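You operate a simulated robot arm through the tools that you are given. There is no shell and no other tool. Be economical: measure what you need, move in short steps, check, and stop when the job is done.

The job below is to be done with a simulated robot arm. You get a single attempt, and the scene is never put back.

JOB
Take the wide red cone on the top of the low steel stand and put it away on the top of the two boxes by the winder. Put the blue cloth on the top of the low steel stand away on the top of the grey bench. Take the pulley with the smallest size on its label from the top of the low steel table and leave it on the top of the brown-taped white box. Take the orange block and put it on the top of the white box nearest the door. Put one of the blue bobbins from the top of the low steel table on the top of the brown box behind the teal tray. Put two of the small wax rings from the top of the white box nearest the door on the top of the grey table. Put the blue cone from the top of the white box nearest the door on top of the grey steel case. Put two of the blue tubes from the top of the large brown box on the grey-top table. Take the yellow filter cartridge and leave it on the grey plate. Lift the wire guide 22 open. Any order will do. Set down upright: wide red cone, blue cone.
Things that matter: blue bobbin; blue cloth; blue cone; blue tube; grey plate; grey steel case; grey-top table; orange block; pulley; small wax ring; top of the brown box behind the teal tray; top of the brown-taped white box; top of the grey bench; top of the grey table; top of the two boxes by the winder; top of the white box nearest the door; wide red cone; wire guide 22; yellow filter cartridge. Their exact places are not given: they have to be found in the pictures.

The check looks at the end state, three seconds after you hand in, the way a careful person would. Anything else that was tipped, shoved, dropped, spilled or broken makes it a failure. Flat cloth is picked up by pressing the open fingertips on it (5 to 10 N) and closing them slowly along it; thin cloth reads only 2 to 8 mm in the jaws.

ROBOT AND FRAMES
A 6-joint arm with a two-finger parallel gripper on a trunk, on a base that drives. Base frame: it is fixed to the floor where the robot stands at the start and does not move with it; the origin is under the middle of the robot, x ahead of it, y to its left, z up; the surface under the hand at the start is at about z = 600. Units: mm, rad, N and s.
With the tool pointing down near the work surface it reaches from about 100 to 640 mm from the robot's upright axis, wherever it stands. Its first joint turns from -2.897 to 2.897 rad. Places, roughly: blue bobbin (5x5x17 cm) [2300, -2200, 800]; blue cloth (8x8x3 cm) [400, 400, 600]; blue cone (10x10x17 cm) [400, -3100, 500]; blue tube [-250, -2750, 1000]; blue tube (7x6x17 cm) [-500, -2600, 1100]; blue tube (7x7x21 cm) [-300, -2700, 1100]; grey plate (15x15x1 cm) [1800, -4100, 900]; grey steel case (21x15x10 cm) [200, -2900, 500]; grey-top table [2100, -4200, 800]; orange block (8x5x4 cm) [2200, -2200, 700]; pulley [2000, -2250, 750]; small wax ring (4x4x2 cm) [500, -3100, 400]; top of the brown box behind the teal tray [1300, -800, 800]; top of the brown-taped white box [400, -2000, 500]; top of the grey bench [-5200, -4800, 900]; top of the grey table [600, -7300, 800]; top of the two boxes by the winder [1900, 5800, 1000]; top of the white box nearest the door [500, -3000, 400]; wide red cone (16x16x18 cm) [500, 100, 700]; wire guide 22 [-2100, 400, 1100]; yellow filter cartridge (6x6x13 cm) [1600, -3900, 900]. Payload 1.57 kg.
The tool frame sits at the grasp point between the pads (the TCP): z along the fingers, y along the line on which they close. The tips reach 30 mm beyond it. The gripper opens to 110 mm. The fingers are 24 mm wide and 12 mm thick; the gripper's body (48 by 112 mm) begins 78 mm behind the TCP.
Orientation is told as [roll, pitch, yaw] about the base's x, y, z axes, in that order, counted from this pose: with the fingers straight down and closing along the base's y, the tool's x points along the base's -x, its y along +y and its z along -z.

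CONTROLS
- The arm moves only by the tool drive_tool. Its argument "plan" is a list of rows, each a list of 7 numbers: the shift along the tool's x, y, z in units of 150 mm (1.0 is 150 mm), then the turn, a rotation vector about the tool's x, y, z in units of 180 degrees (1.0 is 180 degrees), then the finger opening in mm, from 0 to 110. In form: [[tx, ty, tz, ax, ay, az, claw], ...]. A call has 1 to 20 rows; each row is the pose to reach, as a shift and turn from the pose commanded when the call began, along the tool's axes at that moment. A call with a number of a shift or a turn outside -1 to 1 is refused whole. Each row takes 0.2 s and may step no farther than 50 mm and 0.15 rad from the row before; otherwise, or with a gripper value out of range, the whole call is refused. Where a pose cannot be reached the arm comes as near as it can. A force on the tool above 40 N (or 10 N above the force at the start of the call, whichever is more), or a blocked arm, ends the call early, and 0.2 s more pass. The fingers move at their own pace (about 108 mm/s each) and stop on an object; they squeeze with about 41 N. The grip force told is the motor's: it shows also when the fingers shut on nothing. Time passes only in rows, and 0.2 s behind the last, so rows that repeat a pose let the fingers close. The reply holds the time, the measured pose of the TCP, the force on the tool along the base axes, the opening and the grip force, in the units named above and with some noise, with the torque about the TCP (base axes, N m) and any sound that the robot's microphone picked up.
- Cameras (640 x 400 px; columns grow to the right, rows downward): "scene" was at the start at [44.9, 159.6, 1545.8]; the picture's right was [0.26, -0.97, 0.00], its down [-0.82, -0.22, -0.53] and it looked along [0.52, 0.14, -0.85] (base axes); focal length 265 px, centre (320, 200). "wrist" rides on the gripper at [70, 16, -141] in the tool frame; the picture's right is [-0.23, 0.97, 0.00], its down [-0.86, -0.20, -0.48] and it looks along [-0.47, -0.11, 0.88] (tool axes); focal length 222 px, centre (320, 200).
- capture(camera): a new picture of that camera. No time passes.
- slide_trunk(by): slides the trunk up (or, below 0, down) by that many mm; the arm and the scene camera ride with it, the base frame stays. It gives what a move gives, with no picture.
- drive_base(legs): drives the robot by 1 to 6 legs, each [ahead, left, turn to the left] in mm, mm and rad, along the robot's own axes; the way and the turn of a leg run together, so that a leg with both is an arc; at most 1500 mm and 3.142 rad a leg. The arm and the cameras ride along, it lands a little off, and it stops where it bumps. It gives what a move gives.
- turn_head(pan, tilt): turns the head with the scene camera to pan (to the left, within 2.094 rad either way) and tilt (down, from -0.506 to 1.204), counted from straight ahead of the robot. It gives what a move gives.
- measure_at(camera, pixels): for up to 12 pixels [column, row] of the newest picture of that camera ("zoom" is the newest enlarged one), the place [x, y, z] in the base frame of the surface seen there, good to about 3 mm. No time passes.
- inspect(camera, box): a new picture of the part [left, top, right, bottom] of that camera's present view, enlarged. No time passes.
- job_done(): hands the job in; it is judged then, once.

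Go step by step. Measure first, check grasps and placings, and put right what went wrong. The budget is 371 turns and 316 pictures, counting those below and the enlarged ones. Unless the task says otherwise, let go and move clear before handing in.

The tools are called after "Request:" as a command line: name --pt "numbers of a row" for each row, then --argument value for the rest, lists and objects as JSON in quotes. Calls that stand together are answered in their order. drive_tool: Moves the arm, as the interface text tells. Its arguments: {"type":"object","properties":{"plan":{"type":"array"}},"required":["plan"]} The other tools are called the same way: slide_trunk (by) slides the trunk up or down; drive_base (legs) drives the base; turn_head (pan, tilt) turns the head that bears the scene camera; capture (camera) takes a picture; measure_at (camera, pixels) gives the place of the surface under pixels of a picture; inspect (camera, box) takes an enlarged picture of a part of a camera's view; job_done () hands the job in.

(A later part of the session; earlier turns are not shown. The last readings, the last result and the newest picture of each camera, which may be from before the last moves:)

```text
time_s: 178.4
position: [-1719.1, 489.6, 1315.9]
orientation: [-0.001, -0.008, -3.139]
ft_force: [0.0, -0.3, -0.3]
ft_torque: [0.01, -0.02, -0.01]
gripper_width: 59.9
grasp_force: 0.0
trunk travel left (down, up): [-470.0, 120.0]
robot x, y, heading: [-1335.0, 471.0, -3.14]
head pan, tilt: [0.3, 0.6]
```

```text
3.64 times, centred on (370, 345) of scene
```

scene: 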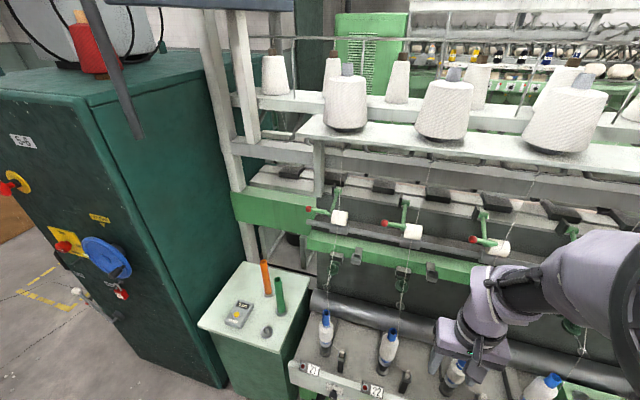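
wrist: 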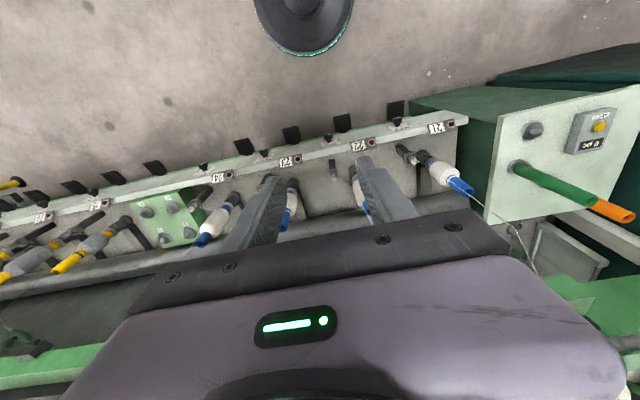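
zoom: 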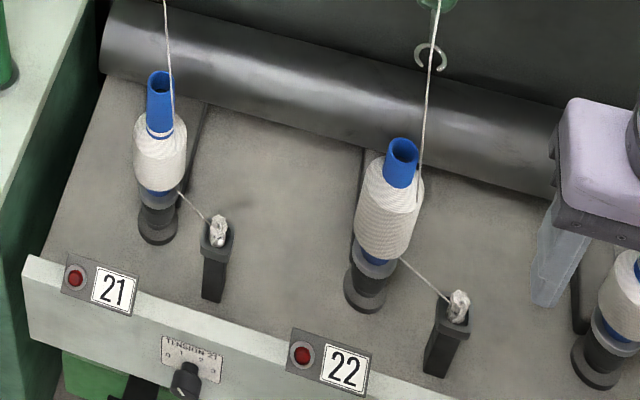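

Request:
inspect --camera "scene" --box '[370, 250, 434, 318]'

```text
5.88 times, centred on (402, 284) of scene
```

zoom: 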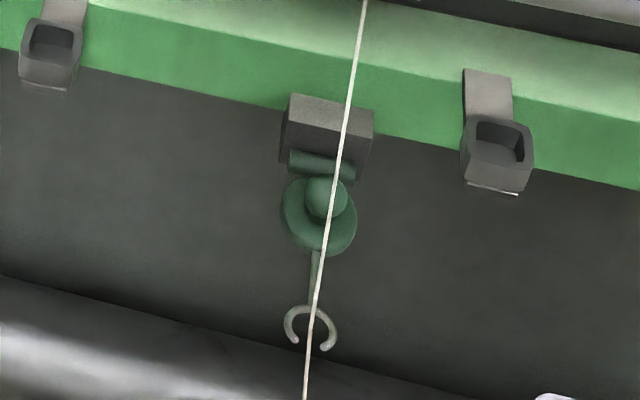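

Request:
measure_at --camera "zoom" --pixels '[[318, 115], [310, 140], [300, 163], [322, 195], [295, 215], [345, 235], [315, 248], [315, 275], [300, 310], [332, 330], [290, 335], [400, 120]]'

Request:
measure_at --camera "scene" --pixels '[[390, 320], [388, 352], [395, 367], [330, 320], [372, 389], [405, 240], [330, 242], [440, 340], [410, 380]]'

```text
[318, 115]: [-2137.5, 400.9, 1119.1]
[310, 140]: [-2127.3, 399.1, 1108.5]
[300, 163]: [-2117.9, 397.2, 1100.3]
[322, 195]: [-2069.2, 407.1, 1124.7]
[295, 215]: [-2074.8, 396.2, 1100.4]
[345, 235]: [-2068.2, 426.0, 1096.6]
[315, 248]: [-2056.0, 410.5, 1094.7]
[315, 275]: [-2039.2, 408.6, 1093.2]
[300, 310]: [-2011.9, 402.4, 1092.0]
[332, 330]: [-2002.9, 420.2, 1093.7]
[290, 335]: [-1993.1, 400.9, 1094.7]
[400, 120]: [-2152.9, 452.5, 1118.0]
```

```text
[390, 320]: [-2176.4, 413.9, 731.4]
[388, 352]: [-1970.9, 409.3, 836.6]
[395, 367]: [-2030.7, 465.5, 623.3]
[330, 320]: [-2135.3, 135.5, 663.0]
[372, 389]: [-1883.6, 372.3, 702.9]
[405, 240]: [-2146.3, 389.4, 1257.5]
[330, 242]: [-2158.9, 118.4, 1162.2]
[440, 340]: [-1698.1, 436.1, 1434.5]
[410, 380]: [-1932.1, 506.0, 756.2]
```

Guide 22 is hinged at about (-2118,405,1100), with its disc out to x≈-2056 and the pigtail ring at x≈-2000; the yarn runs at y≈408. I'll turn the tool horizontal, slip two slightly open fingers under the disc (straddling the yarn), and push up. First extend and rotate.

Request:
drive_tool --pt "-0.3 0 0 0 0 0 50" --pt "-0.6 0 0 0 0 0 30" --pt "-0.8 0 0 0 -0.047 0 28" --pt "-0.9 0 0.05 0 -0.094 0 28" --pt "-0.9 0 0.1 0 -0.141 0 28" --pt "-0.9 0 0.15 0 -0.188 0 28" --pt "-0.9 0 0.2 0 -0.235 0 28" --pt "-0.9 0 0.25 0 -0.282 0 28" --pt "-0.9 0 0.3 0 -0.329 0 28" --pt "-0.9 0 0.35 0 -0.376 0 28" --pt "-0.9 0 0.4 0 -0.423 0 28" --pt "-0.9 0 0.45 0 -0.47 0 28" --pt "-0.9 0 0.5 0 -0.5 0 28" --pt "-0.9 0 0.5 0 -0.5 0 28"

Request:
capture --camera "scene"

Request:
capture --camera "wrist"

```text
time_s: 181.4
position: [-1854.6, 489.3, 1240.8]
orientation: [3.138, -1.564, 0.002]
ft_force: [0.3, -0.4, -0.2]
ft_torque: [-0.03, -0.01, 0.01]
gripper_width: 28.2
grasp_force: 0.0
trunk travel left (down, up): [-470.0, 120.0]
robot x, y, heading: [-1340.4, 477.1, -3.145]
head pan, tilt: [0.3, 0.6]
```

```text
280 pictures are left
```

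scene: 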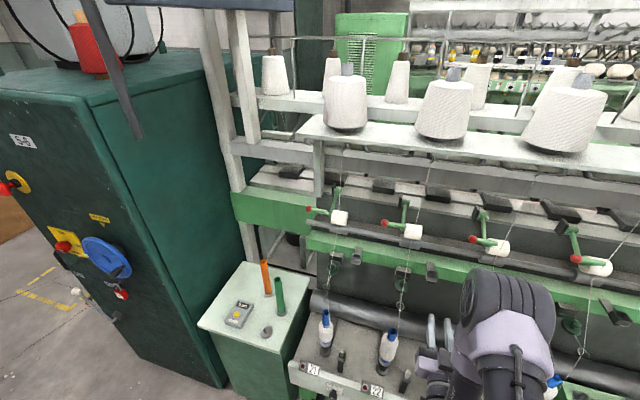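

```text
279 pictures are left
```

wrist: 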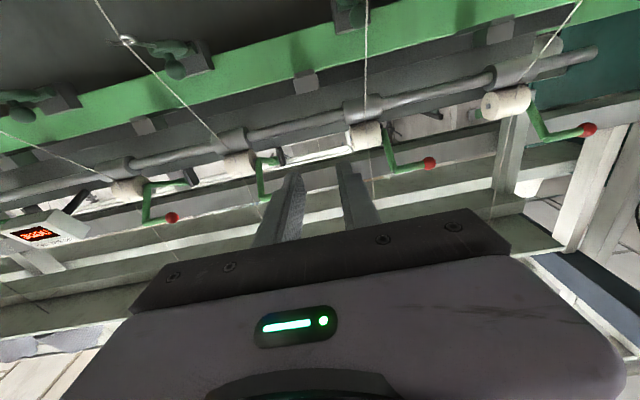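

Horizontal now. Align with guide 22 (y≈410) and lower to z≈1066, staying in front of the ring.

Request:
drive_tool --pt "0.2 0.15 0 0 0 0 28" --pt "0.4 0.3 0 0 0 0 28" --pt "0.6 0.45 0 0 0 0 28" --pt "0.8 0.527 0 0 0 0 28" --pt "1.0 0.527 0 0 0 0 28" --pt "1.0 0.527 0 0 0 0 28"

Request:
drive_tool --pt "0.17 0 0 0 0 0 28" --pt "0.17 0 0 0 0 0 28"

Request:
capture --camera "wrist"

Request:
capture --camera "scene"

```text
time_s: 182.8
position: [-1855.9, 410.1, 1090.6]
orientation: [-3.099, -1.563, -0.039]
ft_force: [-0.2, 0.3, 0.4]
ft_torque: [0.0, -0.02, -0.01]
gripper_width: 28.3
grasp_force: 0.1
trunk travel left (down, up): [-470.0, 120.0]
robot x, y, heading: [-1336.4, 473.4, -3.143]
head pan, tilt: [0.3, 0.6]
```

```text
time_s: 183.4
position: [-1855.6, 408.7, 1065.2]
orientation: [-3.07, -1.564, -0.072]
ft_force: [-0.3, 0.0, 0.4]
ft_torque: [0.0, 0.03, 0.01]
gripper_width: 28.2
grasp_force: 0.2
trunk travel left (down, up): [-470.0, 120.0]
robot x, y, heading: [-1338.1, 471.8, -3.141]
head pan, tilt: [0.3, 0.6]
```

```text
278 pictures are left
```

wrist: 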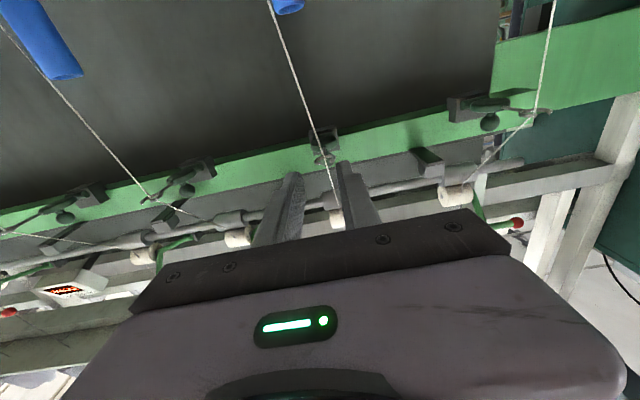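

```text
277 pictures are left
```

scene: 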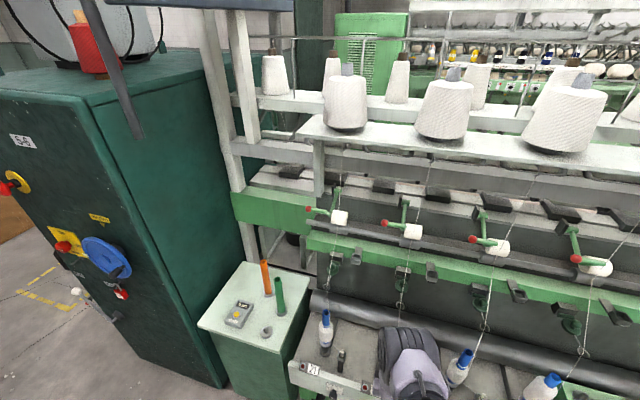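

Request:
inspect --camera "wrist" --box '[240, 110, 420, 222]'

Request:
measure_at --camera "wrist" --pixels '[[290, 185], [345, 175], [322, 158], [325, 150], [320, 135], [335, 135]]'

```text
3.56 times, centred on (330, 166) of wrist
```

zoom: 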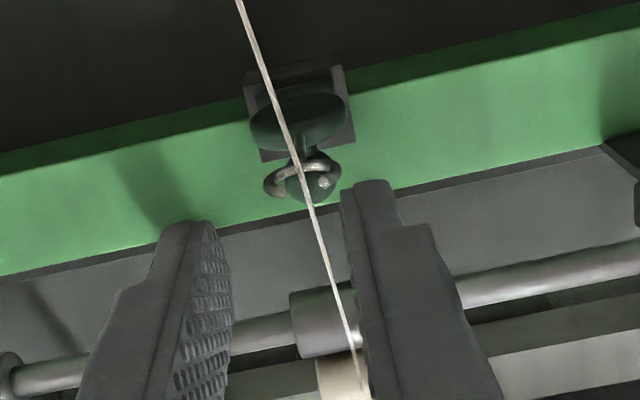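

```text
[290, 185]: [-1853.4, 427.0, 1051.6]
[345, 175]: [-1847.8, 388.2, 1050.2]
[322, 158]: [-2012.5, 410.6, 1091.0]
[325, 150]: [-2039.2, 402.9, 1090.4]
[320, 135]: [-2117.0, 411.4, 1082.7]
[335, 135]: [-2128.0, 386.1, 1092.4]
```

Fingers straddle the yarn well (centre y≈408 vs ring 410). Advance 195 mm beneath the guide.

Request:
drive_tool --pt "0 0 0.2 0 0 0 28" --pt "0 0 0.4 0 0 0 28" --pt "0 0 0.6 0 0 0 28" --pt "0 0 0.8 0 0 0 28" --pt "0 0 1.0 0 0 0 28" --pt "0 0 1.0 0 0 0 28"

Request:
drive_tool --pt "0 0 0.15 0 0 0 28" --pt "0 0 0.3 0 0 0 28" --pt "0 0 0.3 0 0 0 28"

Request:
inspect --camera "wrist" --box '[160, 50, 480, 250]'

```text
time_s: 184.8
position: [-2007.1, 409.4, 1066.7]
orientation: [-3.038, -1.565, -0.101]
ft_force: [-0.5, -0.4, 0.0]
ft_torque: [0.0, -0.03, -0.03]
gripper_width: 28.0
grasp_force: 0.1
trunk travel left (down, up): [-470.0, 120.0]
robot x, y, heading: [-1335.5, 477.3, -3.142]
head pan, tilt: [0.3, 0.6]
```

```text
time_s: 185.6
position: [-2051.0, 410.1, 1066.5]
orientation: [-3.104, -1.564, -0.038]
ft_force: [1.2, 0.3, 0.3]
ft_torque: [0.0, -0.02, -0.01]
gripper_width: 27.9
grasp_force: 0.0
trunk travel left (down, up): [-470.0, 120.0]
robot x, y, heading: [-1339.8, 474.2, -3.142]
head pan, tilt: [0.3, 0.6]
```

```text
2.00 times, centred on (320, 150) of wrist
```

zoom: 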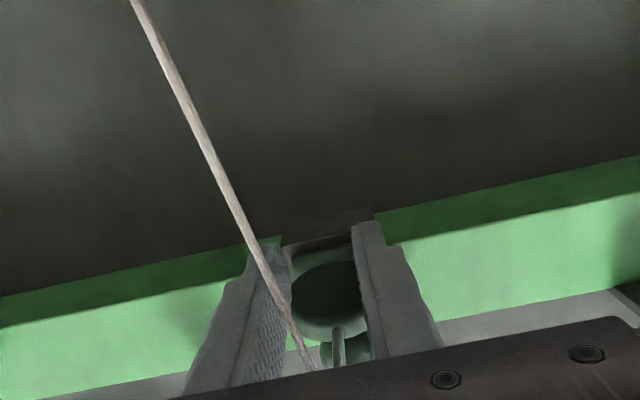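

The fingers are under the disc with the yarn between them. Close the gap to 22 mm and lift along an arc about the hinge.

Request:
drive_tool --pt "0 0 0 0 0 0 22" --pt "-0.07 -0.0 -0.02 0 0 0 22" --pt "-0.14 0 -0.04 0 0 0 22" --pt "-0.21 0 -0.04 0 0 0 22" --pt "-0.28 0 -0.03 0 0 0 22" --pt "-0.33 0 0.0 0 0 0 22" --pt "-0.367 0 0.033 0 0 0 22" --pt "-0.4 0 0.08 0 0 0 22" --pt "-0.427 0 0.133 0 0 0 22" --pt "-0.44 0 0.16 0 0 0 22"

Request:
inspect --camera "wrist" --box '[160, 50, 480, 250]'

Request:
inspect --camera "scene" --box '[320, 200, 480, 300]'

```text
time_s: 187.7
position: [-2064.0, 409.2, 1124.1]
orientation: [-0.034, -1.565, -3.107]
ft_force: [15.1, -0.1, -2.9]
ft_torque: [0.1, 0.14, -0.06]
gripper_width: 22.0
grasp_force: 0.0
trunk travel left (down, up): [-470.0, 120.0]
robot x, y, heading: [-1336.6, 471.5, -3.135]
head pan, tilt: [0.3, 0.6]
stopped in row 10: the force on the tool passed its limit at 46 N (the readings are from after the stop); the commanded pose is now the measured one
```

```text
2.00 times, centred on (320, 150) of wrist
```

zoom: 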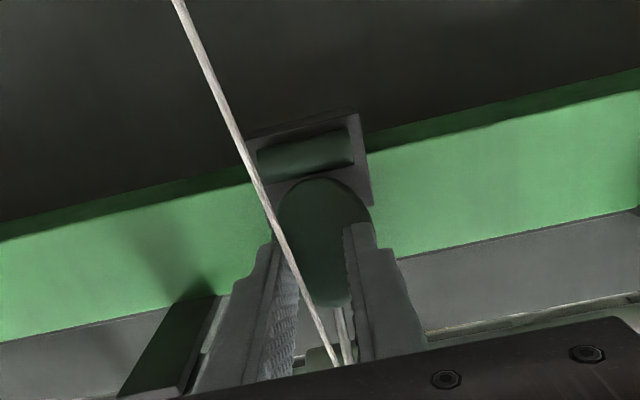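

```text
4.00 times, centred on (400, 250) of scene
```

zoom: 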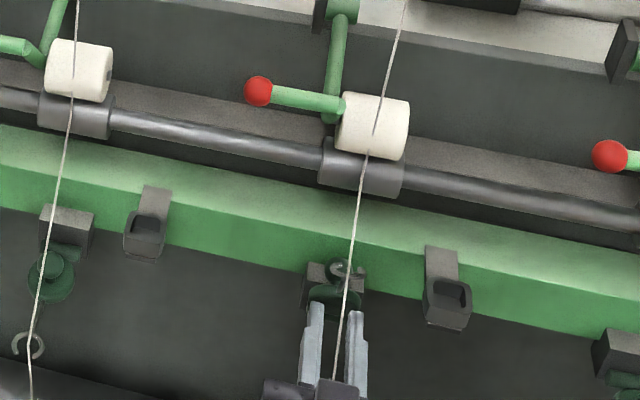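

The guide has been swung up and met a stop (force in x). Back off and see whether it stays.

Request:
drive_tool --pt "0.0 0 -0.1 0 0 0 24" --pt "0.0 0 -0.3 0 0 0 28" --pt "0.0 0 -0.3 0 0 0 28"

Request:
inspect --camera "scene" --box '[340, 230, 460, 305]'

Request:
inspect --camera "wrist" --box '[160, 50, 480, 250]'

```text
time_s: 188.5
position: [-2021.5, 409.7, 1125.5]
orientation: [-0.015, -1.564, -3.126]
ft_force: [-0.5, 0.6, -0.7]
ft_torque: [0.03, -0.01, -0.01]
gripper_width: 28.1
grasp_force: 0.0
trunk travel left (down, up): [-470.0, 120.0]
robot x, y, heading: [-1336.1, 474.2, -3.14]
head pan, tilt: [0.3, 0.6]
```

```text
5.33 times, centred on (400, 268) of scene
```

zoom: 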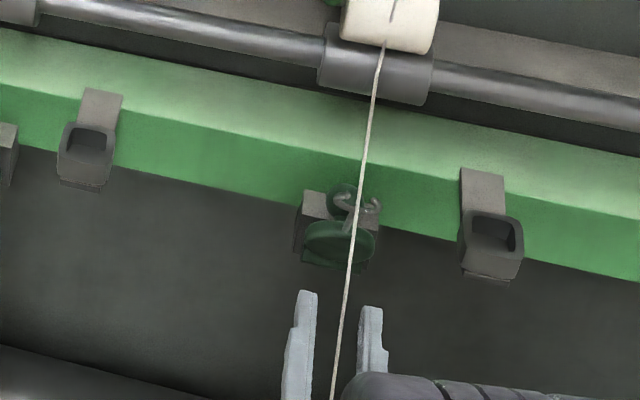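

```text
2.00 times, centred on (320, 150) of wrist
```

zoom: 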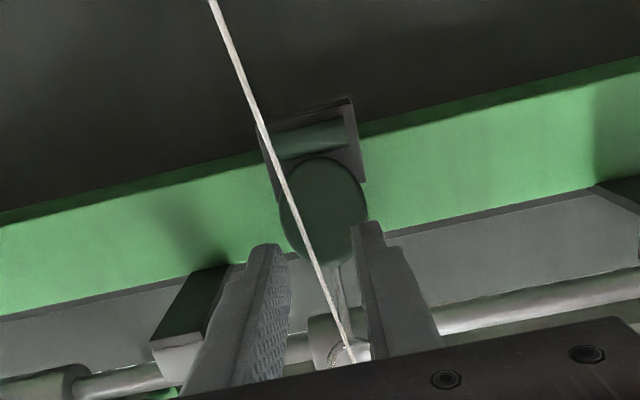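

It stays up. Check the angle by measuring.

Request:
measure_at --camera "zoom" --pixels '[[300, 140], [330, 165], [325, 210], [322, 255], [337, 275], [335, 350], [365, 350]]'

```text
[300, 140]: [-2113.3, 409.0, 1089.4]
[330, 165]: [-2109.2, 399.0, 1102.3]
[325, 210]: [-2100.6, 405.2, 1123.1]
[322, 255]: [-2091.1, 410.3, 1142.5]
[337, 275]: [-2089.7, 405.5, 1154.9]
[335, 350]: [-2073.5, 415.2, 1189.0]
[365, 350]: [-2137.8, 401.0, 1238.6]
```

The guide is at about 67°. I'll push once more a little higher to see whether that's its stop.

Request:
drive_tool --pt "-0.06 0 0.0 0 0 0 20" --pt "-0.06 0 0.15 0 0 0 20" --pt "-0.06 0 0.25 0 0 0 20" --pt "-0.06 0 0.29 0 0 0 20" --pt "-0.06 0 0.32 0 0 0 20" --pt "-0.06 0 0.35 0 0 0 20" --pt "-0.06 0 0.38 0 0 0 20"

Request:
drive_tool --pt "0.0 0 -0.1 0 0 0 24" --pt "0.0 0 -0.3 0 0 0 28" --pt "0.0 0 -0.3 0 0 0 28"

Request:
inspect --camera "wrist" --box '[160, 50, 480, 250]'

```text
time_s: 189.8
position: [-2061.3, 409.1, 1131.9]
orientation: [-0.175, -1.559, -2.959]
ft_force: [29.2, -0.5, 7.1]
ft_torque: [0.05, 0.49, 0.18]
gripper_width: 20.7
grasp_force: 0.4
trunk travel left (down, up): [-470.0, 120.0]
robot x, y, heading: [-1335.1, 473.1, -3.142]
head pan, tilt: [0.3, 0.6]
stopped in row 6: the force on the tool passed its limit at 45 N (the readings are from after the stop); the commanded pose is now the measured one
```

```text
time_s: 190.6
position: [-2021.6, 408.7, 1131.0]
orientation: [-0.079, -1.558, -3.06]
ft_force: [0.1, -0.4, 0.1]
ft_torque: [-0.02, -0.01, -0.03]
gripper_width: 28.3
grasp_force: 0.0
trunk travel left (down, up): [-470.0, 120.0]
robot x, y, heading: [-1338.3, 472.9, -3.144]
head pan, tilt: [0.3, 0.6]
```

```text
2.00 times, centred on (320, 150) of wrist
```

zoom: 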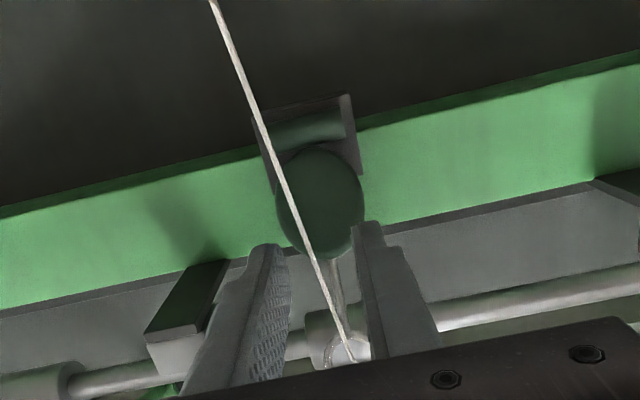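

The stop is reached (45 N without moving further); guide 22 is open at its limit. Withdraw and bring the tool back to vertical.

Request:
drive_tool --pt "0.0 0 -0.3 0 0 0 28" --pt "0.0 0 -0.6 0 0 0 28" --pt "0.0 0 -0.9 0 0 0 28" --pt "-0.1 0 -1.0 0 0.04 0 28" --pt "-0.2 0 -1.0 0 0.085 0 30" --pt "-0.3 0 -1.0 0 0.13 0 30" --pt "-0.4 0 -1.0 0 0.175 0 30" --pt "-0.5 0 -1.0 0 0.22 0 30" --pt "-0.6 0 -1.0 0 0.265 0 30" --pt "-0.7 0 -1.0 0 0.31 0 60" --pt "-0.8 0 -1.0 0 0.355 0 80" --pt "-0.9 0 -1.0 0 0.4 0 100" --pt "-1.0 0 -1.0 0 0.445 0 110" --pt "-1.0 0 -1.0 0 0.49 0 110" --pt "-1.0 0 -1.0 0 0.497 0 110" --pt "-1.0 0 -1.0 0 0.497 0 110"

Request:
capture --camera "scene"

```text
time_s: 194.0
position: [-1874.0, 409.3, 1282.3]
orientation: [-0.002, 0.004, -3.14]
ft_force: [-0.3, -0.6, -0.1]
ft_torque: [-0.02, -0.01, 0.03]
gripper_width: 109.8
grasp_force: 0.0
out of reach, approached as far as the arm can: row 11, 12, 13
trunk travel left (down, up): [-470.0, 120.0]
robot x, y, heading: [-1336.4, 475.6, -3.142]
head pan, tilt: [0.3, 0.6]
```

```text
269 pictures are left
```

scene: 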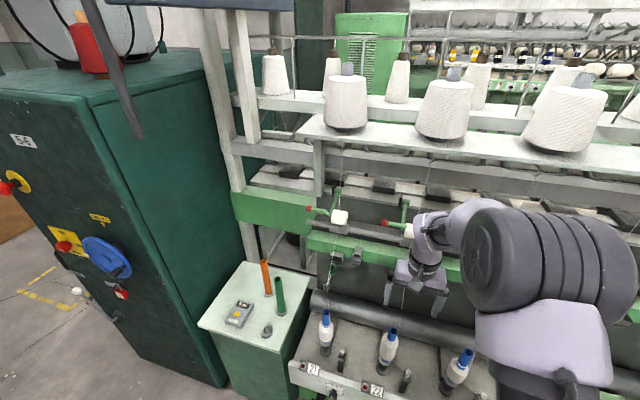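

Request:
drive_tool --pt "0.25 0 0 0 0 0 110" --pt "0.5 0 0 0 0 0 110" --pt "0.75 0 0 0 0 0 110" --pt "1.0 0 0 0 0 0 110" --pt "1.0 0 0 0 0 0 110"

Request:
drive_base --legs '[[-300, 0, 0], [0, 0, 3.141], [930, -90, 0]]'

Request:
slide_trunk --by -320

Request:
capture --camera "wrist"

```text
time_s: 195.2
position: [-1722.9, 409.2, 1283.7]
orientation: [-0.003, 0.004, -3.139]
ft_force: [1.5, 0.1, -0.3]
ft_torque: [0.01, 0.0, 0.01]
gripper_width: 110.0
grasp_force: 0.0
trunk travel left (down, up): [-470.0, 120.0]
robot x, y, heading: [-1339.3, 477.7, -3.141]
head pan, tilt: [0.3, 0.6]
```

```text
time_s: 209.1
position: [288.3, 446.8, 1283.3]
orientation: [-0.003, 0.004, -0.004]
ft_force: [-0.3, -0.2, -1.0]
ft_torque: [0.01, 0.03, -0.01]
gripper_width: 109.9
grasp_force: 0.0
trunk travel left (down, up): [-470.0, 120.0]
robot x, y, heading: [-97.9, 386.7, -0.004]
head pan, tilt: [0.3, 0.6]
```

```text
time_s: 212.2
position: [287.8, 446.9, 963.8]
orientation: [-0.002, 0.002, -0.003]
ft_force: [-1.1, 0.7, 0.6]
ft_torque: [0.01, 0.02, 0.01]
gripper_width: 109.8
grasp_force: 0.0
trunk travel left (down, up): [-150.0, 440.0]
robot x, y, heading: [-101.4, 386.4, -0.005]
head pan, tilt: [0.3, 0.6]
```

```text
268 pictures are left
```

wrist: 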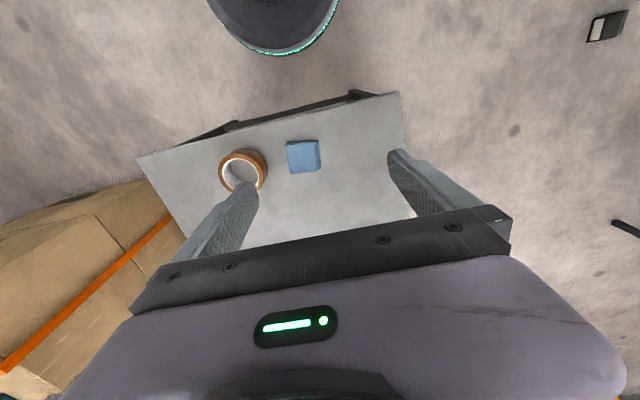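

Request:
inspect --camera "wrist" --box '[210, 120, 350, 207]'

Request:
measure_at --camera "wrist" --pixels '[[303, 155], [288, 144], [318, 142], [291, 171], [319, 168], [264, 172], [258, 188], [304, 140], [303, 170]]'

```text
4.57 times, centred on (280, 164) of wrist
```

zoom: 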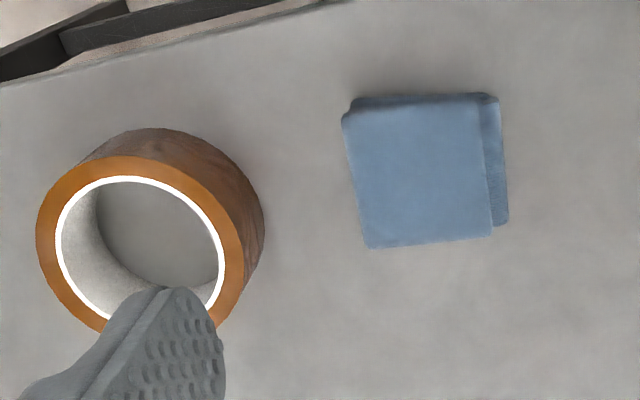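

```text
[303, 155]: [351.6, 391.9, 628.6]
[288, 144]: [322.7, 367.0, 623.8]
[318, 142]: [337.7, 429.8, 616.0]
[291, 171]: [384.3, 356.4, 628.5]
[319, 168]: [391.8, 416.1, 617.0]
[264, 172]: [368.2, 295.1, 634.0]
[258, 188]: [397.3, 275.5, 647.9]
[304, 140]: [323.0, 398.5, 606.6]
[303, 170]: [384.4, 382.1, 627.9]
```

The folded cloth spans about 70 mm, centred (354,391), top z≈628, turned ≈-0.17 rad; the tape roll ends at y≈297. Descend with the jaw aligned.

Request:
drive_tool --pt "-0.15 -0.12 0.15 0 0 0.02 110" --pt "-0.3 -0.25 0.35 0 0 0.04 110" --pt "-0.44 -0.373 0.55 0 0 0.055 110" --pt "-0.44 -0.373 0.8 0 0 0.055 110" --pt "-0.44 -0.373 1.0 0 0 0.055 110" --pt "-0.44 -0.373 1.0 0 0 0.055 110"

Request:
drive_tool --pt "0 0 0.25 0 0 0 110" --pt "0 0 0.5 0 0 0 110" --pt "0 0 0.75 0 0 0 110" --pt "0 0 0.75 0 0 0 110"

Request:
capture --camera "wrist"

```text
time_s: 213.7
position: [352.9, 389.8, 814.2]
orientation: [-0.001, 0.002, -0.176]
ft_force: [-0.2, -0.3, 0.4]
ft_torque: [-0.02, -0.03, 0.01]
gripper_width: 110.0
grasp_force: 0.1
trunk travel left (down, up): [-150.0, 440.0]
robot x, y, heading: [-98.5, 385.0, -0.005]
head pan, tilt: [0.3, 0.6]
```

```text
time_s: 214.7
position: [351.6, 390.5, 700.8]
orientation: [-0.001, 0.004, -0.177]
ft_force: [-0.2, -0.1, 0.3]
ft_torque: [0.01, -0.01, -0.02]
gripper_width: 110.0
grasp_force: 0.0
trunk travel left (down, up): [-150.0, 440.0]
robot x, y, heading: [-97.0, 386.2, 0.0]
head pan, tilt: [0.3, 0.6]
```

```text
266 pictures are left
```

wrist: 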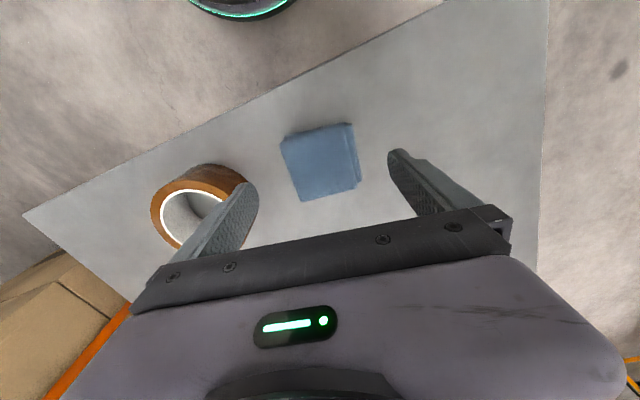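

Jaw parallel with the cloth edge, tape clear. Lower and close.

Request:
drive_tool --pt "0 0 0.2 0 0 0 110" --pt "0 0 0.35 0 0 0 110" --pt "0 0 0.44 0 0 0 110" --pt "0 0 0.44 0 0 0 80" --pt "0 0 0.44 0 0 0 55" --pt "0 0 0.44 0 0 0 30" --pt "0 0 0.44 0 0 0 10" --pt "0 0 0.44 0 0 0 0" --pt "0 0 0.44 0 0 0 0"

Request:
capture --camera "wrist"

```text
time_s: 216.7
position: [351.5, 390.7, 634.5]
orientation: [-0.001, 0.003, -0.176]
ft_force: [0.1, 0.7, 0.5]
ft_torque: [-0.03, -0.02, -0.01]
gripper_width: 68.9
grasp_force: 41.0
trunk travel left (down, up): [-150.0, 440.0]
robot x, y, heading: [-98.9, 384.8, -0.005]
head pan, tilt: [0.3, 0.6]
```

```text
265 pictures are left
```

wrist: 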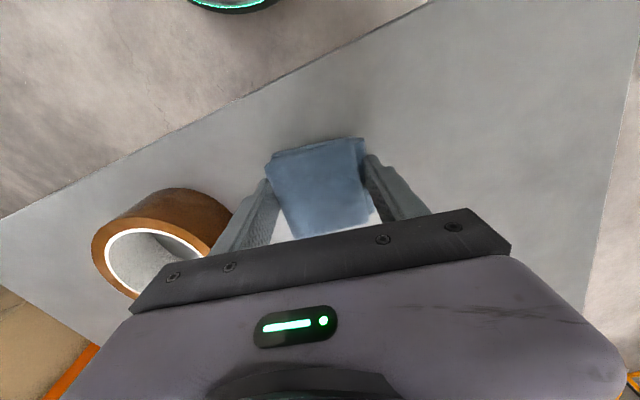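

Cloth held (69 mm). Lift, retract, then turn and look toward the far bench.

Request:
drive_tool --pt "0 0 -0.2 0 0 0 0" --pt "0 0 -0.5 0 0 0 0" --pt "0 0 -0.8 0 0 0 0" --pt "0.1 0 -1 0 0 0 0" --pt "0.3 0 -1 0 0 -0.04 0" --pt "0.4 0 -1 0 0 -0.055 0" --pt "0.4 0 -1 0 0 -0.055 0"

Request:
slide_trunk --by 250

Request:
drive_base --legs '[[-500, 0, 0], [0, 0, -2.4]]'

Request:
turn_head --pan 0.0 --tilt 0.25

Request:
capture --camera "scene"

Request:
capture --camera "wrist"

```text
time_s: 218.2
position: [293.5, 401.3, 784.8]
orientation: [-0.002, 0.004, -0.004]
ft_force: [-0.8, 0.1, -0.7]
ft_torque: [0.0, -0.02, 0.05]
gripper_width: 68.8
grasp_force: 41.2
trunk travel left (down, up): [-150.0, 440.0]
robot x, y, heading: [-101.3, 384.1, -0.009]
head pan, tilt: [0.3, 0.6]
```

```text
time_s: 220.8
position: [292.9, 401.9, 1034.6]
orientation: [-0.001, 0.005, -0.004]
ft_force: [0.1, -0.2, -1.3]
ft_torque: [0.01, -0.02, -0.01]
gripper_width: 69.1
grasp_force: 41.2
trunk travel left (down, up): [-400.0, 190.0]
robot x, y, heading: [-100.0, 386.2, -0.009]
head pan, tilt: [0.3, 0.6]
```

```text
time_s: 229.4
position: [-875.7, 109.3, 1035.8]
orientation: [-0.001, 0.006, -2.4]
ft_force: [-0.2, 0.4, -1.0]
ft_torque: [0.02, 0.0, 0.03]
gripper_width: 68.9
grasp_force: 41.2
trunk travel left (down, up): [-400.0, 190.0]
robot x, y, heading: [-599.5, 388.1, -2.4]
head pan, tilt: [0.3, 0.6]
```

```text
time_s: 230.3
position: [-876.5, 107.8, 1035.9]
orientation: [-0.002, 0.006, -2.4]
ft_force: [0.6, 0.1, -0.1]
ft_torque: [0.01, 0.0, -0.01]
gripper_width: 68.7
grasp_force: 41.1
trunk travel left (down, up): [-400.0, 190.0]
robot x, y, heading: [-596.0, 387.1, -2.4]
head pan, tilt: [0.0, 0.25]
```

```text
264 pictures are left
```

scene: 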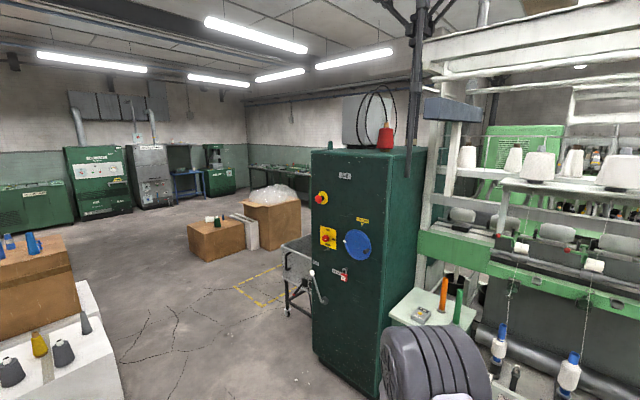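

```text
263 pictures are left
```

wrist: 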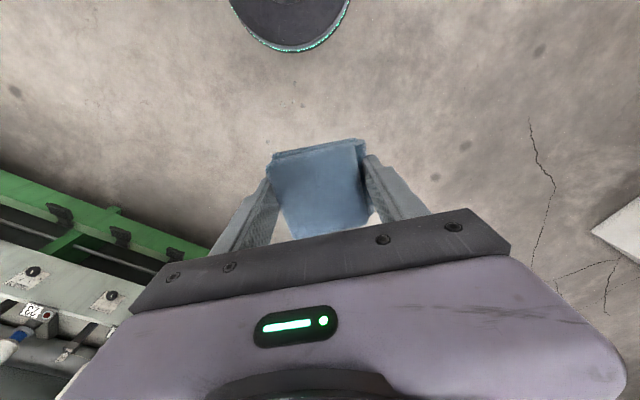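

Request:
inspect --camera "scene" --box '[160, 130, 330, 236]'

Request:
measure_at --camera "scene" --pixels '[[188, 175], [220, 165], [262, 168], [290, 172], [210, 262], [262, 245], [290, 260], [300, 210], [120, 340], [310, 350], [240, 300]]'

```text
3.76 times, centred on (245, 183) of scene
```

zoom: 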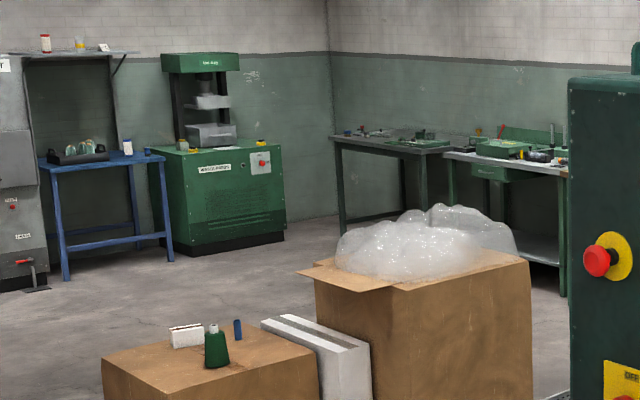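

```text
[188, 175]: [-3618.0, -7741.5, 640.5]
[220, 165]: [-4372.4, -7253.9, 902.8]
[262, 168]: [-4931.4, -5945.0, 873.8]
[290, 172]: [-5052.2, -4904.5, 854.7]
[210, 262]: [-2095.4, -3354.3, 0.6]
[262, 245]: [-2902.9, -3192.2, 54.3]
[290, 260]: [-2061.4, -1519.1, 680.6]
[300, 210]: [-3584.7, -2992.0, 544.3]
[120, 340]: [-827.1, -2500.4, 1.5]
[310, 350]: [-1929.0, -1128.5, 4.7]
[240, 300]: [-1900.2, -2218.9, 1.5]
```

Request:
measure_at --camera "scene" --pixels '[[190, 250], [192, 232], [125, 390], [95, 290], [285, 315], [284, 270], [260, 295], [300, 290], [160, 230]]'

```text
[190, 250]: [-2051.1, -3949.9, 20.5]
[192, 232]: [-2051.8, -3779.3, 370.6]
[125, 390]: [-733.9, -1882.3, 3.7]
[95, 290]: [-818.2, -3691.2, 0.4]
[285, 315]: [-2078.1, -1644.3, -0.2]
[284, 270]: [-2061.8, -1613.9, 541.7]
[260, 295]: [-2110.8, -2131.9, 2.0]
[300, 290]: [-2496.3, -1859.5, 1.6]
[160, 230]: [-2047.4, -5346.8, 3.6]
```

Corridor x from -2050 to -820 for y -1900…-3950. Drive down its centre.

Request:
drive_base --legs '[[0, 0, 0.348], [1500, 0, 0], [294, 0, 0], [0, 0, 0.481], [1500, 0, 0], [1500, 0, 0]]'

Request:
turn_head --pan -1.0 --tilt 0.25

Request:
capture --camera "scene"

```text
time_s: 255.7
position: [-1385.0, -4559.1, 1035.5]
orientation: [-0.002, 0.005, -1.552]
ft_force: [-0.4, 0.6, 0.1]
ft_torque: [0.02, 0.01, 0.03]
gripper_width: 68.9
grasp_force: 41.3
trunk travel left (down, up): [-400.0, 190.0]
robot x, y, heading: [-1409.9, -4169.5, -1.55]
head pan, tilt: [0.0, 0.25]
```

```text
time_s: 257.0
position: [-1384.9, -4559.6, 1035.6]
orientation: [-0.003, 0.005, -1.551]
ft_force: [0.0, -0.3, -0.3]
ft_torque: [-0.01, -0.01, 0.0]
gripper_width: 68.7
grasp_force: 41.2
trunk travel left (down, up): [-400.0, 190.0]
robot x, y, heading: [-1410.4, -4163.9, -1.549]
head pan, tilt: [-1.0, 0.25]
```

```text
261 pictures are left
```

scene: 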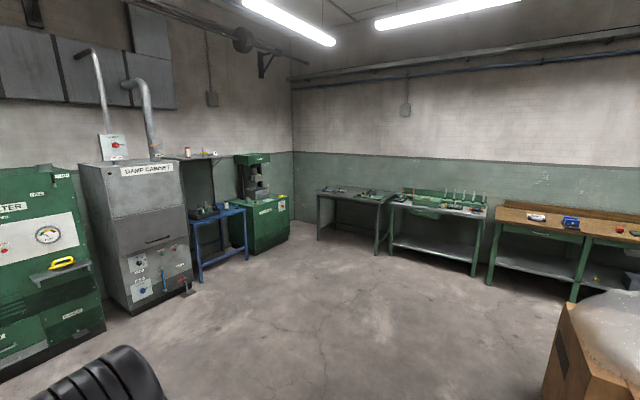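

Request:
measure_at --camera "scene" --pixels '[[400, 205], [440, 210], [480, 215], [355, 195], [470, 212], [425, 207], [470, 277], [570, 300], [400, 220]]'

Request:
inspect --camera "scene" --box '[310, 170, 510, 290]'

```text
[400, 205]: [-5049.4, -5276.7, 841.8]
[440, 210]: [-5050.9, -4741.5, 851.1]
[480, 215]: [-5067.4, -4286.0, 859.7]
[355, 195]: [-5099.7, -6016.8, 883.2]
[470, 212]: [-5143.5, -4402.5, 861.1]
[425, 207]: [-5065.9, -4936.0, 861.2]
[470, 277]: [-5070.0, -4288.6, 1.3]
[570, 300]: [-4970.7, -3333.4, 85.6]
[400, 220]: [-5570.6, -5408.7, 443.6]
```

```text
3.20 times, centred on (410, 230) of scene
```

zoom: 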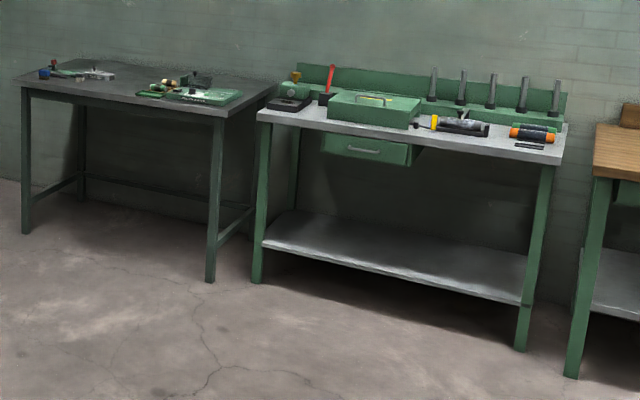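

The target is the middle bench (front edge x≈-5050, y -5270…-4290, top z≈862). Drive to stand in front.

Request:
drive_base --legs '[[590, 0, 0], [0, 0, -1.591], [1500, 0, 0], [1480, 0, 0]]'

Request:
turn_head --pan 0.0 --tilt 0.7

Request:
capture --camera "scene"

```text
time_s: 278.1
position: [-4749.9, -4756.8, 1035.7]
orientation: [-0.001, 0.005, 3.133]
ft_force: [0.3, -0.4, 0.0]
ft_torque: [-0.01, -0.05, 0.02]
gripper_width: 69.1
grasp_force: 41.0
trunk travel left (down, up): [-400.0, 190.0]
robot x, y, heading: [-4353.1, -4746.1, 3.131]
head pan, tilt: [-1.0, 0.25]
```

```text
time_s: 279.4
position: [-4748.9, -4757.8, 1036.1]
orientation: [-0.003, 0.007, 3.134]
ft_force: [0.7, 0.6, -0.2]
ft_torque: [0.02, -0.01, 0.04]
gripper_width: 68.7
grasp_force: 41.0
trunk travel left (down, up): [-400.0, 190.0]
robot x, y, heading: [-4358.5, -4745.5, 3.132]
head pan, tilt: [0.0, 0.7]
```

```text
259 pictures are left
```

scene: 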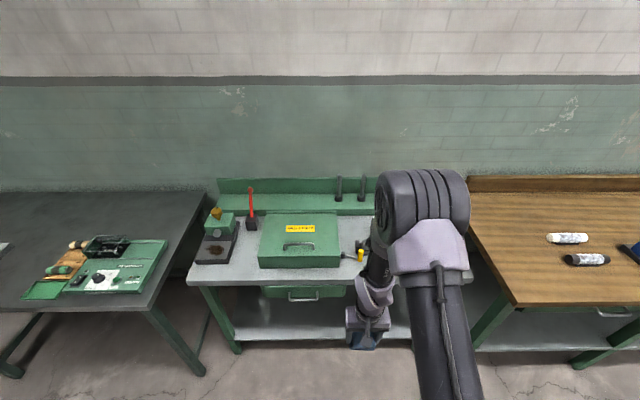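

Request:
drive_tool --pt "-0.25 0 -0.1 0 0 0 0" --pt "-0.5 0 -0.2 0 0 0 0" --pt "-0.7 0 -0.3 0 0 0 0" --pt "-0.7 0 -0.3 0 0 0 0"

Request:
capture --camera "wrist"

Request:
capture --camera "scene"

```text
time_s: 280.4
position: [-4854.7, -4756.1, 1080.9]
orientation: [-0.001, 0.006, 3.134]
ft_force: [0.3, 0.2, -0.5]
ft_torque: [0.01, 0.01, -0.01]
gripper_width: 68.9
grasp_force: 41.6
trunk travel left (down, up): [-400.0, 190.0]
robot x, y, heading: [-4354.8, -4744.9, 3.128]
head pan, tilt: [0.0, 0.7]
```

```text
258 pictures are left
```

wrist: 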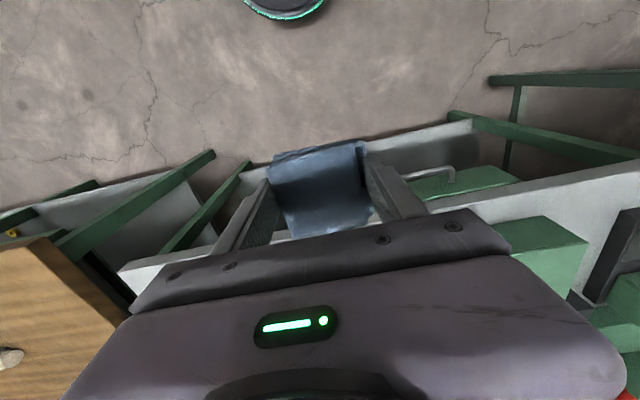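

```text
257 pictures are left
```

scene: 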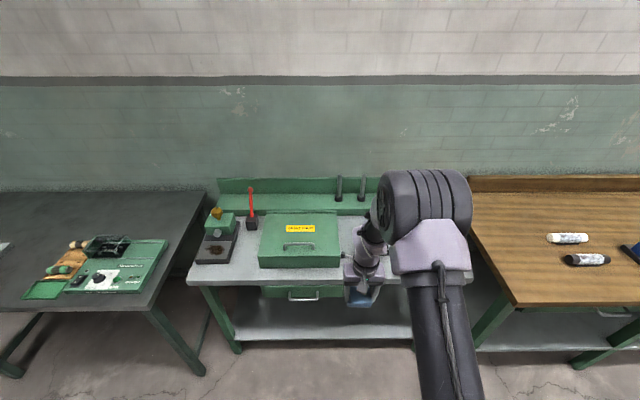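

Request:
measure_at --camera "scene" --pixels '[[340, 266], [345, 280], [346, 252], [260, 266], [250, 280], [215, 262], [245, 250], [236, 262], [235, 240], [345, 235], [200, 280]]'

Request:
inspect --camera "scene" --box '[180, 170, 420, 320]'

```text
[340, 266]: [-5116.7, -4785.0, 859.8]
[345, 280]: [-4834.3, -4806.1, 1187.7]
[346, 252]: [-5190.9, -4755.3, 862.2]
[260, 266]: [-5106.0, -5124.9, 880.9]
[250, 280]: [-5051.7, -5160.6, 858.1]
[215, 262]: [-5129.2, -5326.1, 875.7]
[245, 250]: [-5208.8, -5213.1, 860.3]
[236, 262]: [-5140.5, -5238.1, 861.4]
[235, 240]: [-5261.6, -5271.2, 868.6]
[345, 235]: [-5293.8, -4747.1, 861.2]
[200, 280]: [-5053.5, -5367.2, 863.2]
```

```text
2.67 times, centred on (300, 245) of scene
```

zoom: 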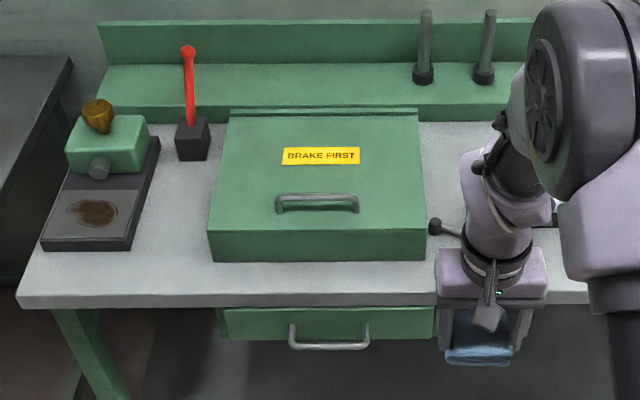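

Request:
drive_tool --pt "0.2 0.2 0 0 0 0 0" --pt "0.4 0.4 0 0 0 0 0" --pt "0.6 0.6 0 0 0 0 0" --pt "0.6 0.85 0 0 0 0 0" --pt "0.6 1.0 0 0 0 0 0" --pt "0.6 1.0 0 0 0 0 0"

Request:
drive_base --legs '[[0, -300, 0]]'

Request:
turn_head --pan 0.3 --tilt 0.75

Request:
capture --camera "scene"

```text
time_s: 281.8
position: [-4767.3, -4909.2, 1081.2]
orientation: [-0.001, 0.006, 3.132]
ft_force: [-0.1, 0.4, 0.0]
ft_torque: [-0.03, 0.0, -0.02]
gripper_width: 68.7
grasp_force: 41.3
trunk travel left (down, up): [-400.0, 190.0]
robot x, y, heading: [-4354.5, -4743.1, 3.129]
head pan, tilt: [0.0, 0.7]
```

```text
time_s: 283.8
position: [-4763.3, -4605.9, 1080.0]
orientation: [0.001, 0.006, 3.134]
ft_force: [-1.0, 0.4, -0.6]
ft_torque: [0.0, 0.03, -0.03]
gripper_width: 68.7
grasp_force: 41.2
trunk travel left (down, up): [-400.0, 190.0]
robot x, y, heading: [-4352.8, -4444.3, 3.14]
head pan, tilt: [0.0, 0.7]
```

```text
time_s: 284.6
position: [-4763.3, -4606.3, 1081.6]
orientation: [-0.001, 0.006, 3.132]
ft_force: [0.2, -0.6, -0.9]
ft_torque: [0.02, 0.01, 0.0]
gripper_width: 68.5
grasp_force: 41.4
trunk travel left (down, up): [-400.0, 190.0]
robot x, y, heading: [-4352.1, -4440.6, 3.137]
head pan, tilt: [0.3, 0.75]
```

```text
255 pictures are left
```

scene: 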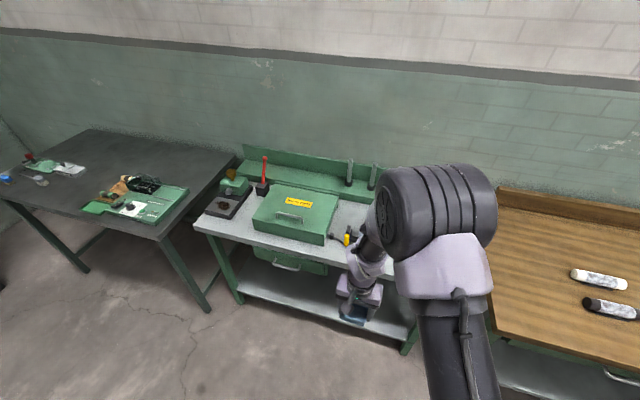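

Request:
drive_base --legs '[[0, -350, 0]]'

Request:
turn_head --pan 0.65 --tilt 0.7

Request:
inspect --camera "scene" --box '[160, 140, 480, 340]'

```text
time_s: 286.9
position: [-4760.0, -4255.8, 1081.2]
orientation: [0.0, 0.005, 3.135]
ft_force: [-0.4, 0.4, -0.4]
ft_torque: [-0.03, -0.03, -0.02]
gripper_width: 68.3
grasp_force: 41.0
trunk travel left (down, up): [-400.0, 190.0]
robot x, y, heading: [-4349.6, -4092.1, 3.128]
head pan, tilt: [0.3, 0.75]
```

```text
time_s: 287.7
position: [-4761.4, -4257.9, 1081.5]
orientation: [-0.003, 0.006, 3.134]
ft_force: [-0.2, -0.1, 0.1]
ft_torque: [0.02, -0.03, 0.01]
gripper_width: 68.8
grasp_force: 41.0
trunk travel left (down, up): [-400.0, 190.0]
robot x, y, heading: [-4351.1, -4091.4, 3.136]
head pan, tilt: [0.649, 0.7]
```

```text
2.00 times, centred on (320, 240) of scene
```

zoom: 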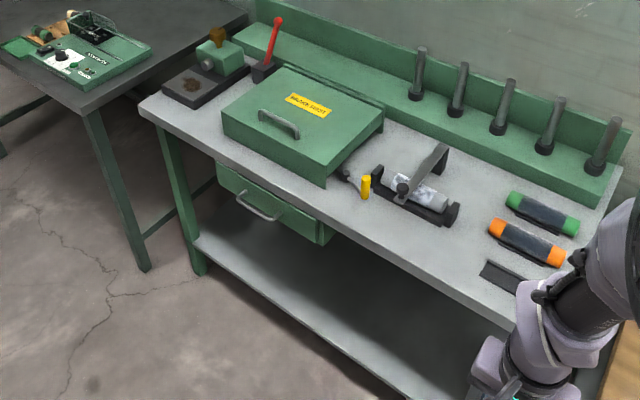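

Request:
measure_at --camera "zoom" --pixels '[[465, 235], [440, 250], [400, 222], [445, 228], [366, 197], [490, 220], [490, 275], [480, 200], [455, 275], [480, 245], [460, 205]]'

```text
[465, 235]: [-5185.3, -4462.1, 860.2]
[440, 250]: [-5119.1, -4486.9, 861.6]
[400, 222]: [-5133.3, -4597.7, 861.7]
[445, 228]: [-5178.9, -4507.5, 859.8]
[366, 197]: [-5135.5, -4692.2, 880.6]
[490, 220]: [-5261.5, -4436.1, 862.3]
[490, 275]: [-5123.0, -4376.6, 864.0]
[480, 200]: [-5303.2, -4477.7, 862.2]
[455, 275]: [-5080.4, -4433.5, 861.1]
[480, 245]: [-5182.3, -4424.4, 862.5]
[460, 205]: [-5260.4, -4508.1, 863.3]
```

Free spot on the bench top around (-5130,-4490). Move there.

Request:
drive_base --legs '[[0, 235, 0], [265, 0, 0]]'

Request:
capture --camera "wrist"

```text
time_s: 291.0
position: [-5026.0, -4489.5, 1080.6]
orientation: [-0.001, 0.005, 3.137]
ft_force: [0.5, 0.0, -0.5]
ft_torque: [0.01, 0.01, 0.03]
gripper_width: 68.8
grasp_force: 41.5
trunk travel left (down, up): [-400.0, 190.0]
robot x, y, heading: [-4618.7, -4321.0, 3.133]
head pan, tilt: [0.649, 0.7]
```

```text
253 pictures are left
```

wrist: 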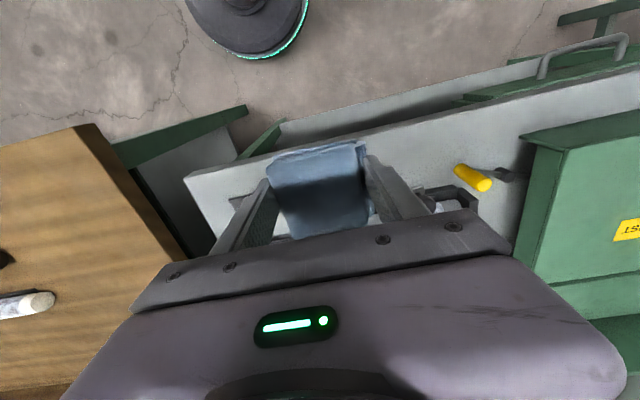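

Request:
drive_tool --pt "-0.2 0 0.15 0 0 0 0" --pt "-0.4 0 0.35 0 0 0 0" --pt "-0.6 0 0.55 0 0 0 0" --pt "-0.667 0 0.8 0 0 0 0" --pt "-0.667 0 1.0 0 0 0 0" --pt "-0.667 0 1.0 0 0 0 0"

Request:
capture --camera "wrist"

Request:
capture --camera "scene"

```text
time_s: 292.4
position: [-5127.4, -4489.0, 930.0]
orientation: [-0.001, 0.002, 3.134]
ft_force: [-1.2, -0.4, -0.7]
ft_torque: [0.0, 0.01, 0.01]
gripper_width: 68.5
grasp_force: 41.3
trunk travel left (down, up): [-400.0, 190.0]
robot x, y, heading: [-4614.3, -4322.0, 3.134]
head pan, tilt: [0.649, 0.7]
```

```text
252 pictures are left
```

wrist: 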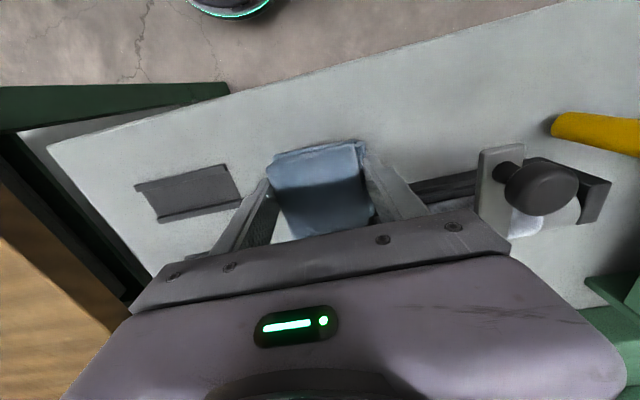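

```text
251 pictures are left
```

scene: 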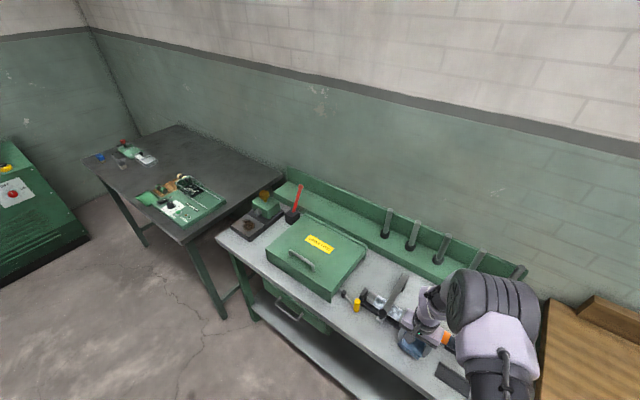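

Request:
measure_at --camera "wrist" --pixels '[[425, 186], [450, 178], [495, 160], [540, 185], [240, 175], [440, 150], [415, 195]]'

```text
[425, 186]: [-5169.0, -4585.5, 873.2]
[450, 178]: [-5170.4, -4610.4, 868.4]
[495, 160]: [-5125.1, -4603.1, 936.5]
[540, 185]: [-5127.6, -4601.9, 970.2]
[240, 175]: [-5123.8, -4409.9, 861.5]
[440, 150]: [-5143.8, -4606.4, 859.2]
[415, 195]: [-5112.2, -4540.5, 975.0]
```

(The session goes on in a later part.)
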